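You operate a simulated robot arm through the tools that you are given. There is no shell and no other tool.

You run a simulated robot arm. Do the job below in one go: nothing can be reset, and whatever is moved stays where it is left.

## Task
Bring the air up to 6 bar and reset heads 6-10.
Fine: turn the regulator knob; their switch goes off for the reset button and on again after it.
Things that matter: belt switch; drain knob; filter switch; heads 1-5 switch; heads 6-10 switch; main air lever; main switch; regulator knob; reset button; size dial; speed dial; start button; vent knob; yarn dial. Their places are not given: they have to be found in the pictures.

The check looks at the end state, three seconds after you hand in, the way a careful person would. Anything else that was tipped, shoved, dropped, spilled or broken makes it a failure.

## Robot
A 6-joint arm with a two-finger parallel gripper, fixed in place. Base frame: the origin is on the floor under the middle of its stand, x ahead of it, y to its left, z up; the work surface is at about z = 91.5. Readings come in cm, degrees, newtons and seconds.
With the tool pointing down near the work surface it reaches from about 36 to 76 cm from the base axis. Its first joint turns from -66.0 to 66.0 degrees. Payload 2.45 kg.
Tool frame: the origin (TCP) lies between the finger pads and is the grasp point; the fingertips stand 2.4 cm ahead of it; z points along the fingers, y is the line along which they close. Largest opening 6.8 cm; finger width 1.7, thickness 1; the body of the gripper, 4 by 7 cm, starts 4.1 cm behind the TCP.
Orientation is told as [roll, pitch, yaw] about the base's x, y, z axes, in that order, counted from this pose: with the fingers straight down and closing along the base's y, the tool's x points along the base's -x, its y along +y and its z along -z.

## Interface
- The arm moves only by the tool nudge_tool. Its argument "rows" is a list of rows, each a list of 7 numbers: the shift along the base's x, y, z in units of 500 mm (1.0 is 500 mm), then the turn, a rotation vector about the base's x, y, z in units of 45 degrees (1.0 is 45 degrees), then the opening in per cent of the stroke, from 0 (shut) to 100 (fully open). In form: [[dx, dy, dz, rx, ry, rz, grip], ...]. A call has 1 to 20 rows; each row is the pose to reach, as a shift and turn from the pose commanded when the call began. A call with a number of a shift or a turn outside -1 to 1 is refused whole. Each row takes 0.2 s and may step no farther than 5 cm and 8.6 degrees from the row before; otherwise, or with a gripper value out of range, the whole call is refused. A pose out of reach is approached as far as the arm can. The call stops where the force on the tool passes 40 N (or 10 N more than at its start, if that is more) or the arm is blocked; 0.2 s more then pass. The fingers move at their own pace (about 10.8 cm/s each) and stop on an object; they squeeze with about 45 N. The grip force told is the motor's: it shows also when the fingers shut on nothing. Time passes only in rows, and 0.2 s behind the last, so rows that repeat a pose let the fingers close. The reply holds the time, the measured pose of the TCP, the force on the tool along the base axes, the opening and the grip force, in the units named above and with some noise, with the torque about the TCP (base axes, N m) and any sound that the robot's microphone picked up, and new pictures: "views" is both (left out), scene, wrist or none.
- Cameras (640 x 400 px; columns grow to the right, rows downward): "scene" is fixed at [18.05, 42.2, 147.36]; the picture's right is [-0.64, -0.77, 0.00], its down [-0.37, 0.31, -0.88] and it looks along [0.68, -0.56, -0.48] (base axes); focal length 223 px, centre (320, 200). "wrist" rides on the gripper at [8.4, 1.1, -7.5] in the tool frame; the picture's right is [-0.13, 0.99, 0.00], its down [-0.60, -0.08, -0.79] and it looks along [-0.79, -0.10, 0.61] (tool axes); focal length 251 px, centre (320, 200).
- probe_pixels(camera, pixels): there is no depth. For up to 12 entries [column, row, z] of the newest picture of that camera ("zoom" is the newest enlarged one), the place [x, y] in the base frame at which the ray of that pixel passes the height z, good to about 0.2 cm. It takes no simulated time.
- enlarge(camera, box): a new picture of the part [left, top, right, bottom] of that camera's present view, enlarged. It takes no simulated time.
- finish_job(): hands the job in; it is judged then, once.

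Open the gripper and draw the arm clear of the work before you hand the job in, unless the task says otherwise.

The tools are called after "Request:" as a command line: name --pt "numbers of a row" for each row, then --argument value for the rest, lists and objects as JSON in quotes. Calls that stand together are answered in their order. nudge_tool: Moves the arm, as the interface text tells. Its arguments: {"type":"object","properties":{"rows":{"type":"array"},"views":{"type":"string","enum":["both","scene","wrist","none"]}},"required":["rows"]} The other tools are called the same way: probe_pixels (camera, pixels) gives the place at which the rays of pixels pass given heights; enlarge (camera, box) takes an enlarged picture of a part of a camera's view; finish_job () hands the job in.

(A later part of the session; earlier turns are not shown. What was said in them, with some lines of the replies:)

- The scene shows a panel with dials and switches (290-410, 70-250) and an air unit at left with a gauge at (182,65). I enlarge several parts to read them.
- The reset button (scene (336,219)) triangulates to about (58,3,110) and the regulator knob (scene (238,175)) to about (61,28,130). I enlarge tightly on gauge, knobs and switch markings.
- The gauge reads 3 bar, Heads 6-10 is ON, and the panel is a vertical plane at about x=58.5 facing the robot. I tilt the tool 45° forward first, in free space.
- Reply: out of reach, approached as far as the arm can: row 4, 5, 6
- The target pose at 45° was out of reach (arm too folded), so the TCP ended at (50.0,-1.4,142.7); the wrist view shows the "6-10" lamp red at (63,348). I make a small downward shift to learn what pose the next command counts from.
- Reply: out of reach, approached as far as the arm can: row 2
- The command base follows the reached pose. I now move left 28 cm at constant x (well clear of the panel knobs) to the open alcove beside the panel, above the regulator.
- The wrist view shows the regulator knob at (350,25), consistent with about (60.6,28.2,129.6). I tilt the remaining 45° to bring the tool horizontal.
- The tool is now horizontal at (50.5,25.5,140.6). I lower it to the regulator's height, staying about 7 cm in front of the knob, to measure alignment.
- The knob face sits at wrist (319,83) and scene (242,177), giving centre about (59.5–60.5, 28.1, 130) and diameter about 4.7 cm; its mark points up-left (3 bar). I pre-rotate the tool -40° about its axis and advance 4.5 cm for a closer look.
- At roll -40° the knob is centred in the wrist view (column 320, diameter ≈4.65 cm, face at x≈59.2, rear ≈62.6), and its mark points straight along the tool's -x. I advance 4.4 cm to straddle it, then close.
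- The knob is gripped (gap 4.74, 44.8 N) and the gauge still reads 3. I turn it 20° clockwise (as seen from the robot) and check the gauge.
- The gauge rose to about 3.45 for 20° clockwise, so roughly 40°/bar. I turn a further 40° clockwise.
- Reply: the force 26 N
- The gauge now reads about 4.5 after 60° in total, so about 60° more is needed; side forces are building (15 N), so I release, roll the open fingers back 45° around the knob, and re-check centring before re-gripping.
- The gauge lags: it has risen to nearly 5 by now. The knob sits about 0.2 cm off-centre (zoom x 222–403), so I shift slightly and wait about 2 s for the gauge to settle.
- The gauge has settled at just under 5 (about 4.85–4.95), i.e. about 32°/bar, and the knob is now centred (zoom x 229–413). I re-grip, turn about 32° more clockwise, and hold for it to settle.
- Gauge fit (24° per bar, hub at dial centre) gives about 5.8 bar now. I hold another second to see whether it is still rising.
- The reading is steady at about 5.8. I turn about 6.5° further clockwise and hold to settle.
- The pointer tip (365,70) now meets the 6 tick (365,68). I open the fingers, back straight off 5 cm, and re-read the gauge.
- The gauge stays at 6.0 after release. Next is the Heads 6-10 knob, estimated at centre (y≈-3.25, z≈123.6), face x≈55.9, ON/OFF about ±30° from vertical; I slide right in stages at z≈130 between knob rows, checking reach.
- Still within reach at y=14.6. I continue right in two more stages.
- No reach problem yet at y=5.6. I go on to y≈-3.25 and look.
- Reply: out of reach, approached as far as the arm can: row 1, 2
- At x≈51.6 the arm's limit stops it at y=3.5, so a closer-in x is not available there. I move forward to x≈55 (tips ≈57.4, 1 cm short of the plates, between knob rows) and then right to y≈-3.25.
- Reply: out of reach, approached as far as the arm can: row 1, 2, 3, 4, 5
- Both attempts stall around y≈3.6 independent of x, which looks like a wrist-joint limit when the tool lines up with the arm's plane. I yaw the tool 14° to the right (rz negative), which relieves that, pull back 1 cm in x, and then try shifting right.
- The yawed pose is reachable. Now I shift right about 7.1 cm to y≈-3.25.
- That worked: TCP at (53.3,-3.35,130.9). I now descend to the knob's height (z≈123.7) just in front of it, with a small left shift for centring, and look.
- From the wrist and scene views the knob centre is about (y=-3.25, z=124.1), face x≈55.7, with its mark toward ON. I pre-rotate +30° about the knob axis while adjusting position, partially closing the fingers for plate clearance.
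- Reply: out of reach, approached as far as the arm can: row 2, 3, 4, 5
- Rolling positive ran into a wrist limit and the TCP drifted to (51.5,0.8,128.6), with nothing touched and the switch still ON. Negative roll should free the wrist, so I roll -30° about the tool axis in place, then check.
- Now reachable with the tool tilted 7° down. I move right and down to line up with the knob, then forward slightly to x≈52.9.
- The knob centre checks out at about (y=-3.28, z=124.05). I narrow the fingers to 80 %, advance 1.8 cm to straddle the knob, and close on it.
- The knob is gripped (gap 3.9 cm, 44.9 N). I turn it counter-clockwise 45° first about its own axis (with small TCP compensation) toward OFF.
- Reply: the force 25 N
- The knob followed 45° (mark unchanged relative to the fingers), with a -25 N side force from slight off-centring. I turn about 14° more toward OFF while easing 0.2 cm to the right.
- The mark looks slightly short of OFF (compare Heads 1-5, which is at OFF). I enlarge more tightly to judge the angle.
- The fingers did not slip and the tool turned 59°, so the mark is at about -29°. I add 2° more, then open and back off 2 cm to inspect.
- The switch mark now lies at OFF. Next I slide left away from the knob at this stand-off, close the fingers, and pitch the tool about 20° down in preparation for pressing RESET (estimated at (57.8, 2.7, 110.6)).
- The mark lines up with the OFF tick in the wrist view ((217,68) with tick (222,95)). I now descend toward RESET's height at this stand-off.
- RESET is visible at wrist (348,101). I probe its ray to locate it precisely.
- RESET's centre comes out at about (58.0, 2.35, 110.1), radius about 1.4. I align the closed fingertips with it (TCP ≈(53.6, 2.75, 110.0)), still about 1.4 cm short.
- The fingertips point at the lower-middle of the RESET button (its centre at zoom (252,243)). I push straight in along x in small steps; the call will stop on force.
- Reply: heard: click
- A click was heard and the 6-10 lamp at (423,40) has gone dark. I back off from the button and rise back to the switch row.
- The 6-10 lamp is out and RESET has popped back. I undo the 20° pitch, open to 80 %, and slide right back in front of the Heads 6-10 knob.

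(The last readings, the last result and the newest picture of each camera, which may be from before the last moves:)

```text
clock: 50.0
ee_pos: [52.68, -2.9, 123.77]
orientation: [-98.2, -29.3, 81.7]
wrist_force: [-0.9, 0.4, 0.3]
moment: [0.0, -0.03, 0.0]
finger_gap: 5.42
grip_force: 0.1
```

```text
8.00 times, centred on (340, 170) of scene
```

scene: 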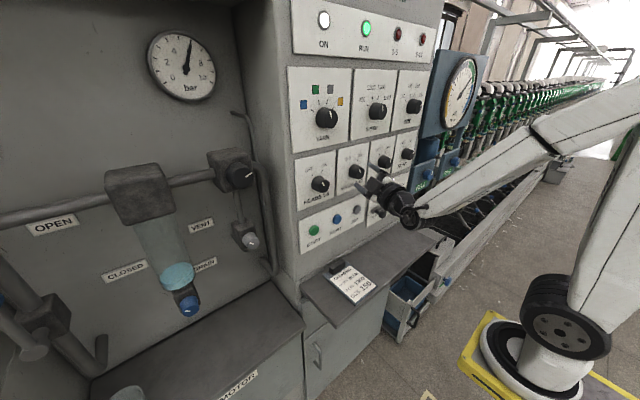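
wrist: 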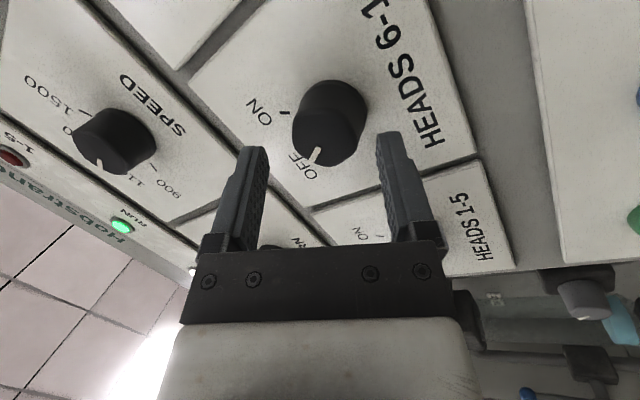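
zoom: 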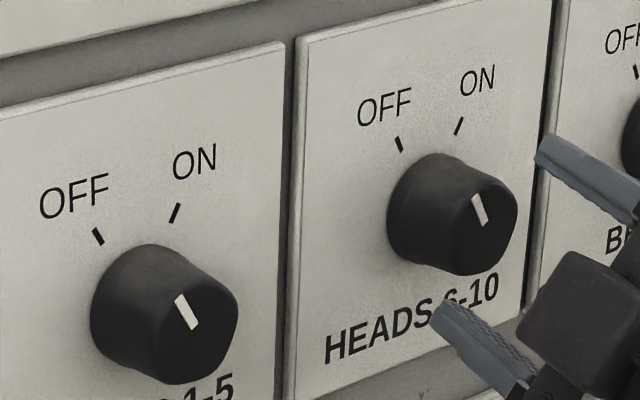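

The alignment matches the pose at release. I advance 2 cm to straddle the knob and close on it.

Request:
nudge_tool --pt "0.02 0 0 0 0 0 80" --pt "0.0395 0 0 0 0 0 80" --pt "0.0395 0 0 0 0 0 80" --pt "0.0395 0 0 0 0 0 0" --pt "0.0395 0 0 0 0 0 0" --pt "0.0395 0 0 0 0 0 0" --views "wrist"

Request:
enlarge --camera "wrist" --box '[200, 20, 440, 250]'

```text
clock: 51.4
ee_pos: [54.66, -2.94, 123.84]
orientation: [-98.1, -29.3, 81.6]
wrist_force: [0.8, -3.6, 1.8]
moment: [-0.01, 0.61, 0.22]
finger_gap: 3.87
grip_force: 44.3
```

wrist: 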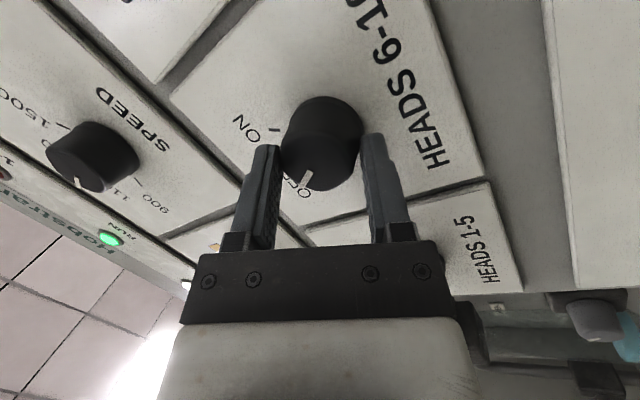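

```text
1.74 times, centred on (320, 135) of wrist
```

zoom: 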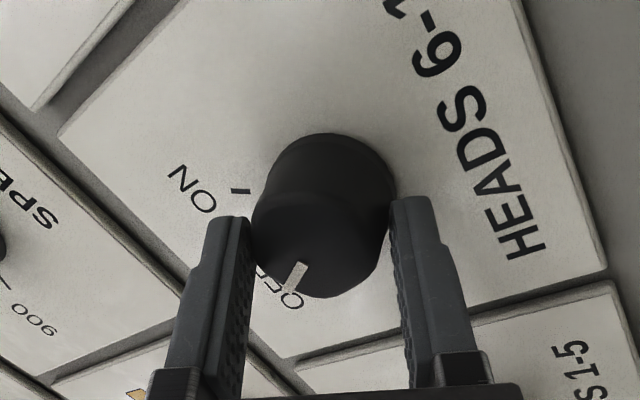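

The grip is good with small side forces (under 4 N). I turn the knob clockwise 45° first, with small TCP compensation.

Request:
nudge_tool --pt "0 -0.0004 0.0012 0.1667 0 0 0" --pt "0 -0.0007 0.0025 0.3333 0 0 0" --pt "0 -0.001 0.0037 0.5 0 0 0" --pt "0 -0.0014 0.005 0.6667 0 0 0" --pt "0 -0.0018 0.0062 0.8333 0 0 0" --pt "0 -0.0021 0.0074 1.0 0 0 0" --views "none"

```text
clock: 52.8
ee_pos: [54.63, -2.82, 124.09]
orientation: [-79.0, -73.1, 66.2]
wrist_force: [-10.1, 23.7, 11.1]
moment: [-0.04, -0.43, 1.54]
finger_gap: 3.88
grip_force: 44.7
```

Side force rose to +24 N in y (over-compensated). I ease 0.25 cm left while turning the remaining 16°.

Request:
nudge_tool --pt "0 0.003 0.002 0.12 0 0 0" --pt "0 0.005 0.004 0.24 0 0 0" --pt "0 0.006 0.005 0.36 0 0 0" --pt "0 0.006 0.005 0.36 0 0 0" --views "both"

Request:
enlarge --camera "wrist" --box '[200, 20, 440, 250]'

Request:
enlarge --camera "scene" --box '[310, 145, 390, 195]'

```text
clock: 53.8
ee_pos: [54.6, -2.92, 124.24]
orientation: [-5.6, -83.0, -6.9]
wrist_force: [-1.3, -13.0, 5.5]
moment: [-0.8, 0.15, 0.5]
finger_gap: 3.9
grip_force: 45.2
```

scene: 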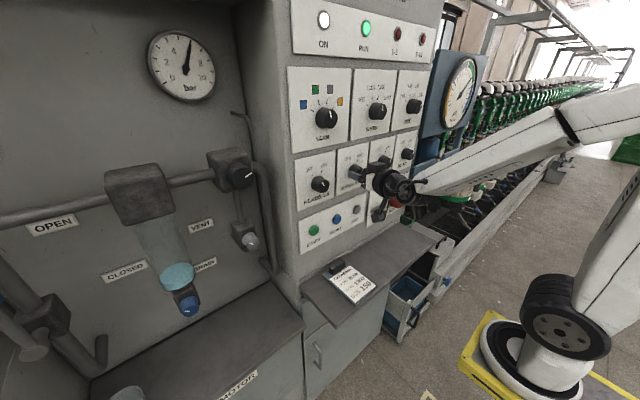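
wrist: 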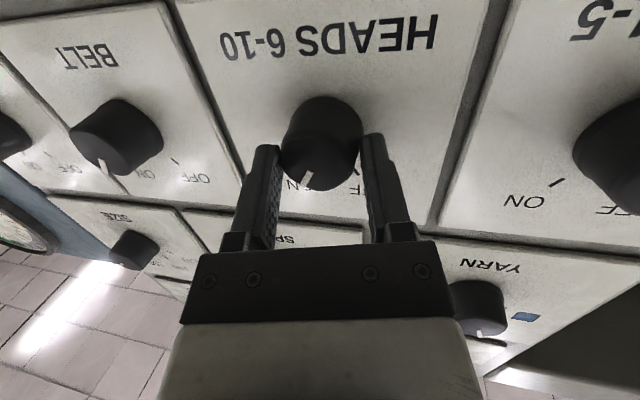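

```text
1.74 times, centred on (320, 135) of wrist
```

zoom: 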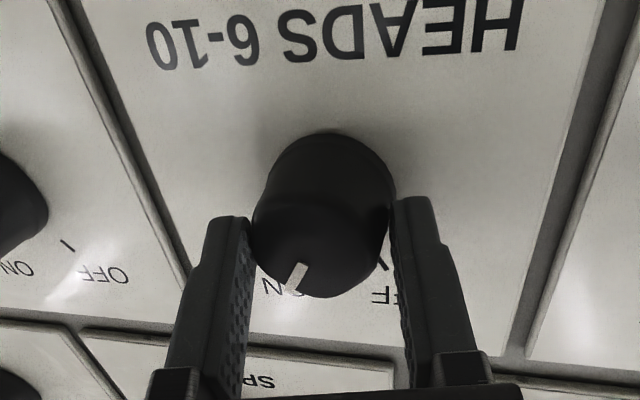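

```text
8.00 times, centred on (350, 170) of scene
```

zoom: 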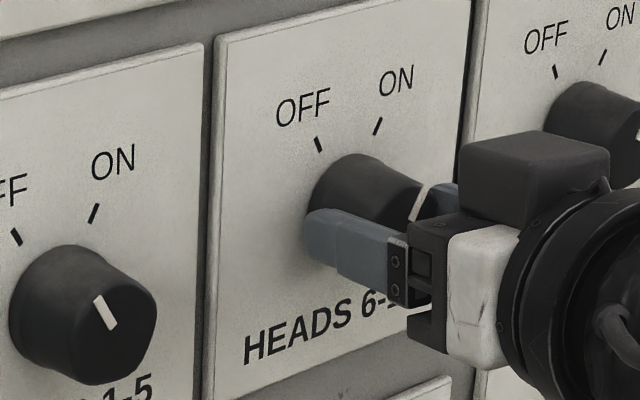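

The knob is back at ON (a -0.8 N·m reaction suggests its end stop). I open the fingers, back off 2 cm and verify.

Request:
nudge_tool --pt "0 0 0 0 0 0 80" --pt "0 0 0 0 0 0 80" --pt "0 0 0 0 0 0 80" --pt "-0.018 0 0 0 0 0 80" --pt "-0.036 0 0 0 0 0 80" --pt "-0.036 0 0 0 0 0 80" --views "both"

Request:
enlarge --camera "wrist" --box '[200, 20, 440, 250]'

Request:
enlarge --camera "scene" --box '[310, 145, 390, 195]'

Request:
enlarge --camera "scene" --box '[290, 0, 450, 100]'

```text
clock: 55.2
ee_pos: [52.84, -2.72, 124.35]
orientation: [-6.4, -83.0, -5.5]
wrist_force: [-0.5, 0.8, 0.3]
moment: [0.0, -0.01, 0.0]
finger_gap: 5.43
grip_force: 0.0
```

scene: 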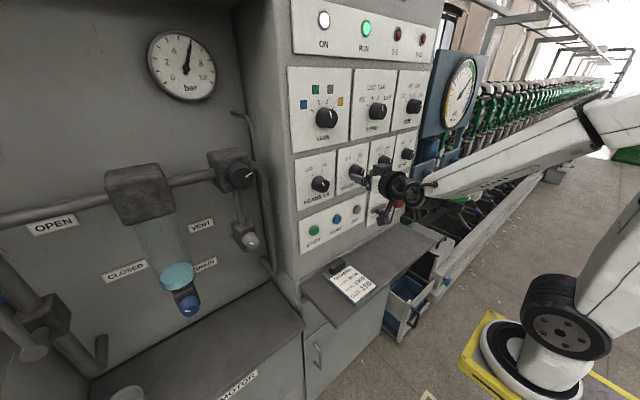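
wrist: 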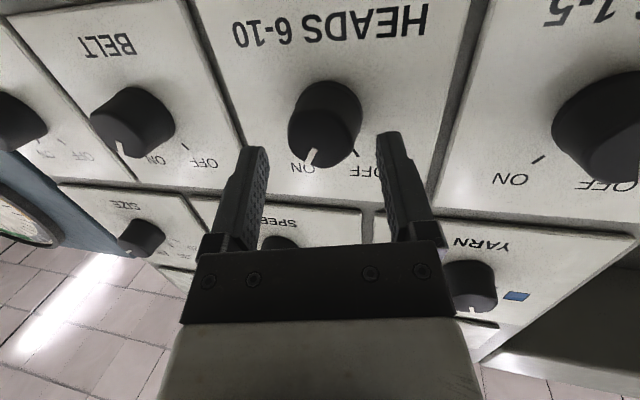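

```text
1.74 times, centred on (320, 135) of wrist
```

zoom: 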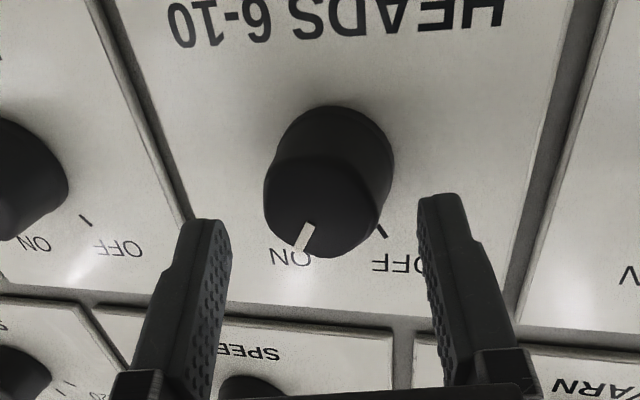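

```text
8.00 times, centred on (350, 170) of scene
```

zoom: 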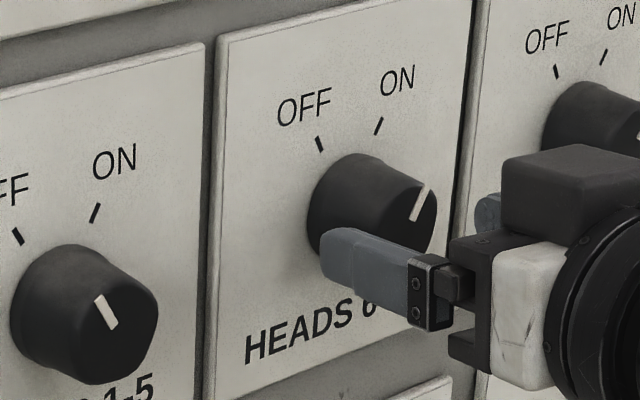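

```text
4.00 times, centred on (370, 50) of scene
```

zoom: 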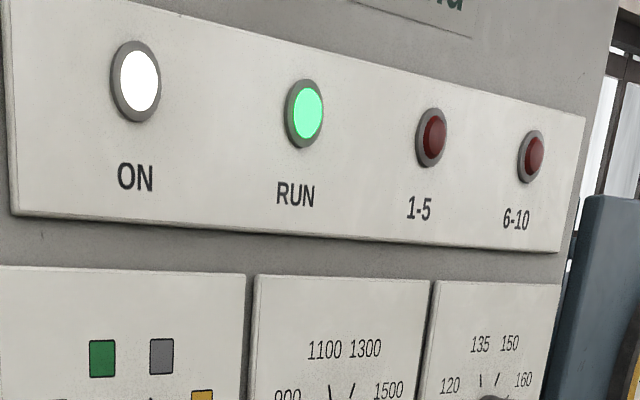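

The mark is back on ON, the 6-10 lamp stays dark and the gauge still shows 6. I now lift between the knob rows and draw the open gripper left and back, clear of the panel.

Request:
nudge_tool --pt "0 0 0.06 0 0 0 100" --pt "0 0 0.12 0 0 0 100" --pt "0 0.085 0.12 0 0 0 100" --pt "0 0.17 0.12 0 0 0 100" --pt "-0.03 0.25 0.12 0 0 0 100" --pt "-0.06 0.33 0.12 0 0 0 100" --pt "-0.09 0.41 0.12 0 0 0 100" --pt "-0.12 0.48 0.12 0 0 0 100" --views "both"

Request:
enlarge --camera "scene" --box '[160, 35, 210, 85]'

Request:
enlarge --camera "scene" --box '[290, 60, 430, 260]'

```text
clock: 57.0
ee_pos: [46.66, 21.12, 130.24]
orientation: [-6.8, -83.0, -5.3]
wrist_force: [0.2, -0.1, 0.1]
moment: [0.0, 0.0, 0.03]
finger_gap: 6.81
grip_force: 0.1
```

scene: 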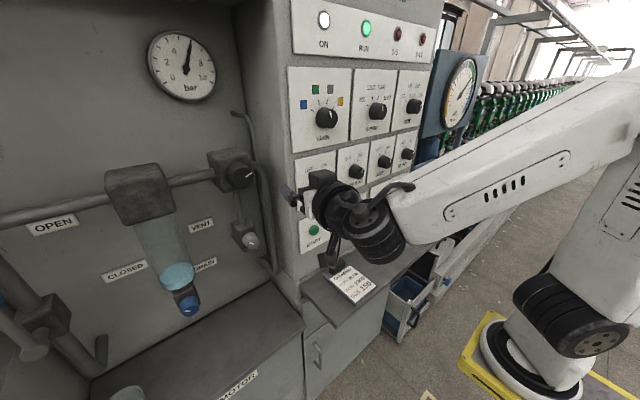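
wrist: 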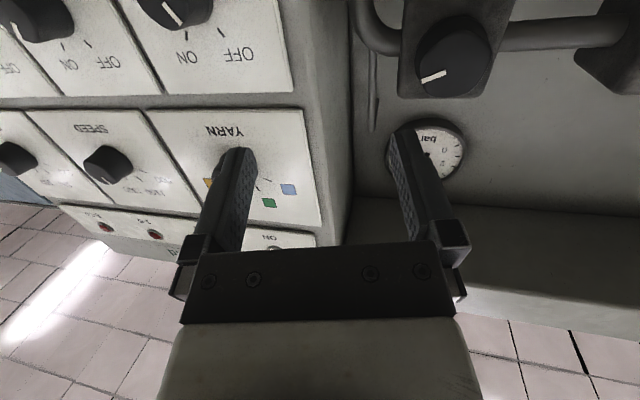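

```text
8.00 times, centred on (185, 60) of scene
```

zoom: 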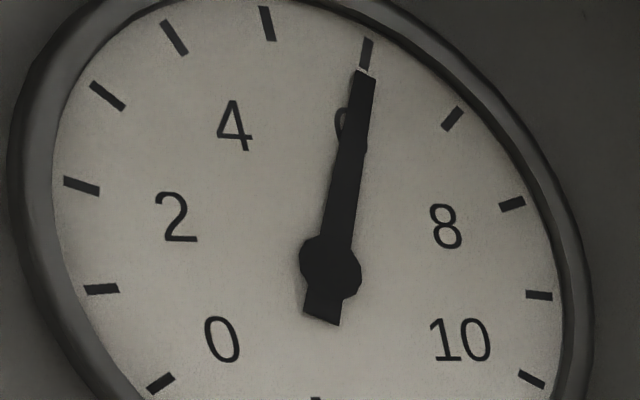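

```text
2.00 times, centred on (360, 160) of scene
```

zoom: 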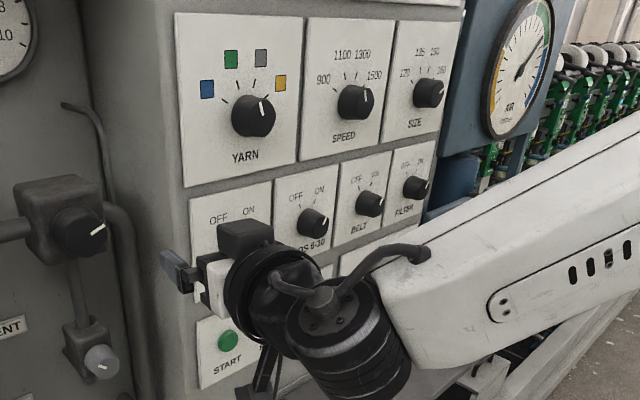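

The gauge reads 6 bar, Heads 6-10 is ON with its lamp out, and the other dials and switches I can see look unchanged. The gripper is open and clear, so I hand the job in.

Request:
finish_job

```text
The job is handed in.
```

The air is at 6 bar and heads 6-10 are reset; I've handed the job in. I haven't seen the result of the check.

- **Air:** I turned the regulator knob clockwise from 3 bar. The gauge settled on the 6 mark and was still there after I let go and moved away.
- **Heads 6-10:** I turned their switch off and pressed the reset button. It clicked and their red lamp went out. I then turned the switch back on, and the lamp has stayed out.
- **Everything else:** I touched only the regulator knob, the heads 6-10 switch and the reset button. In the last pictures, the other dials and switches I could see looked unchanged. The arm hid the heads 1-5 and main switches at the end, but both looked unchanged the last time they were in view.

The gripper is open and drawn back from the panel.
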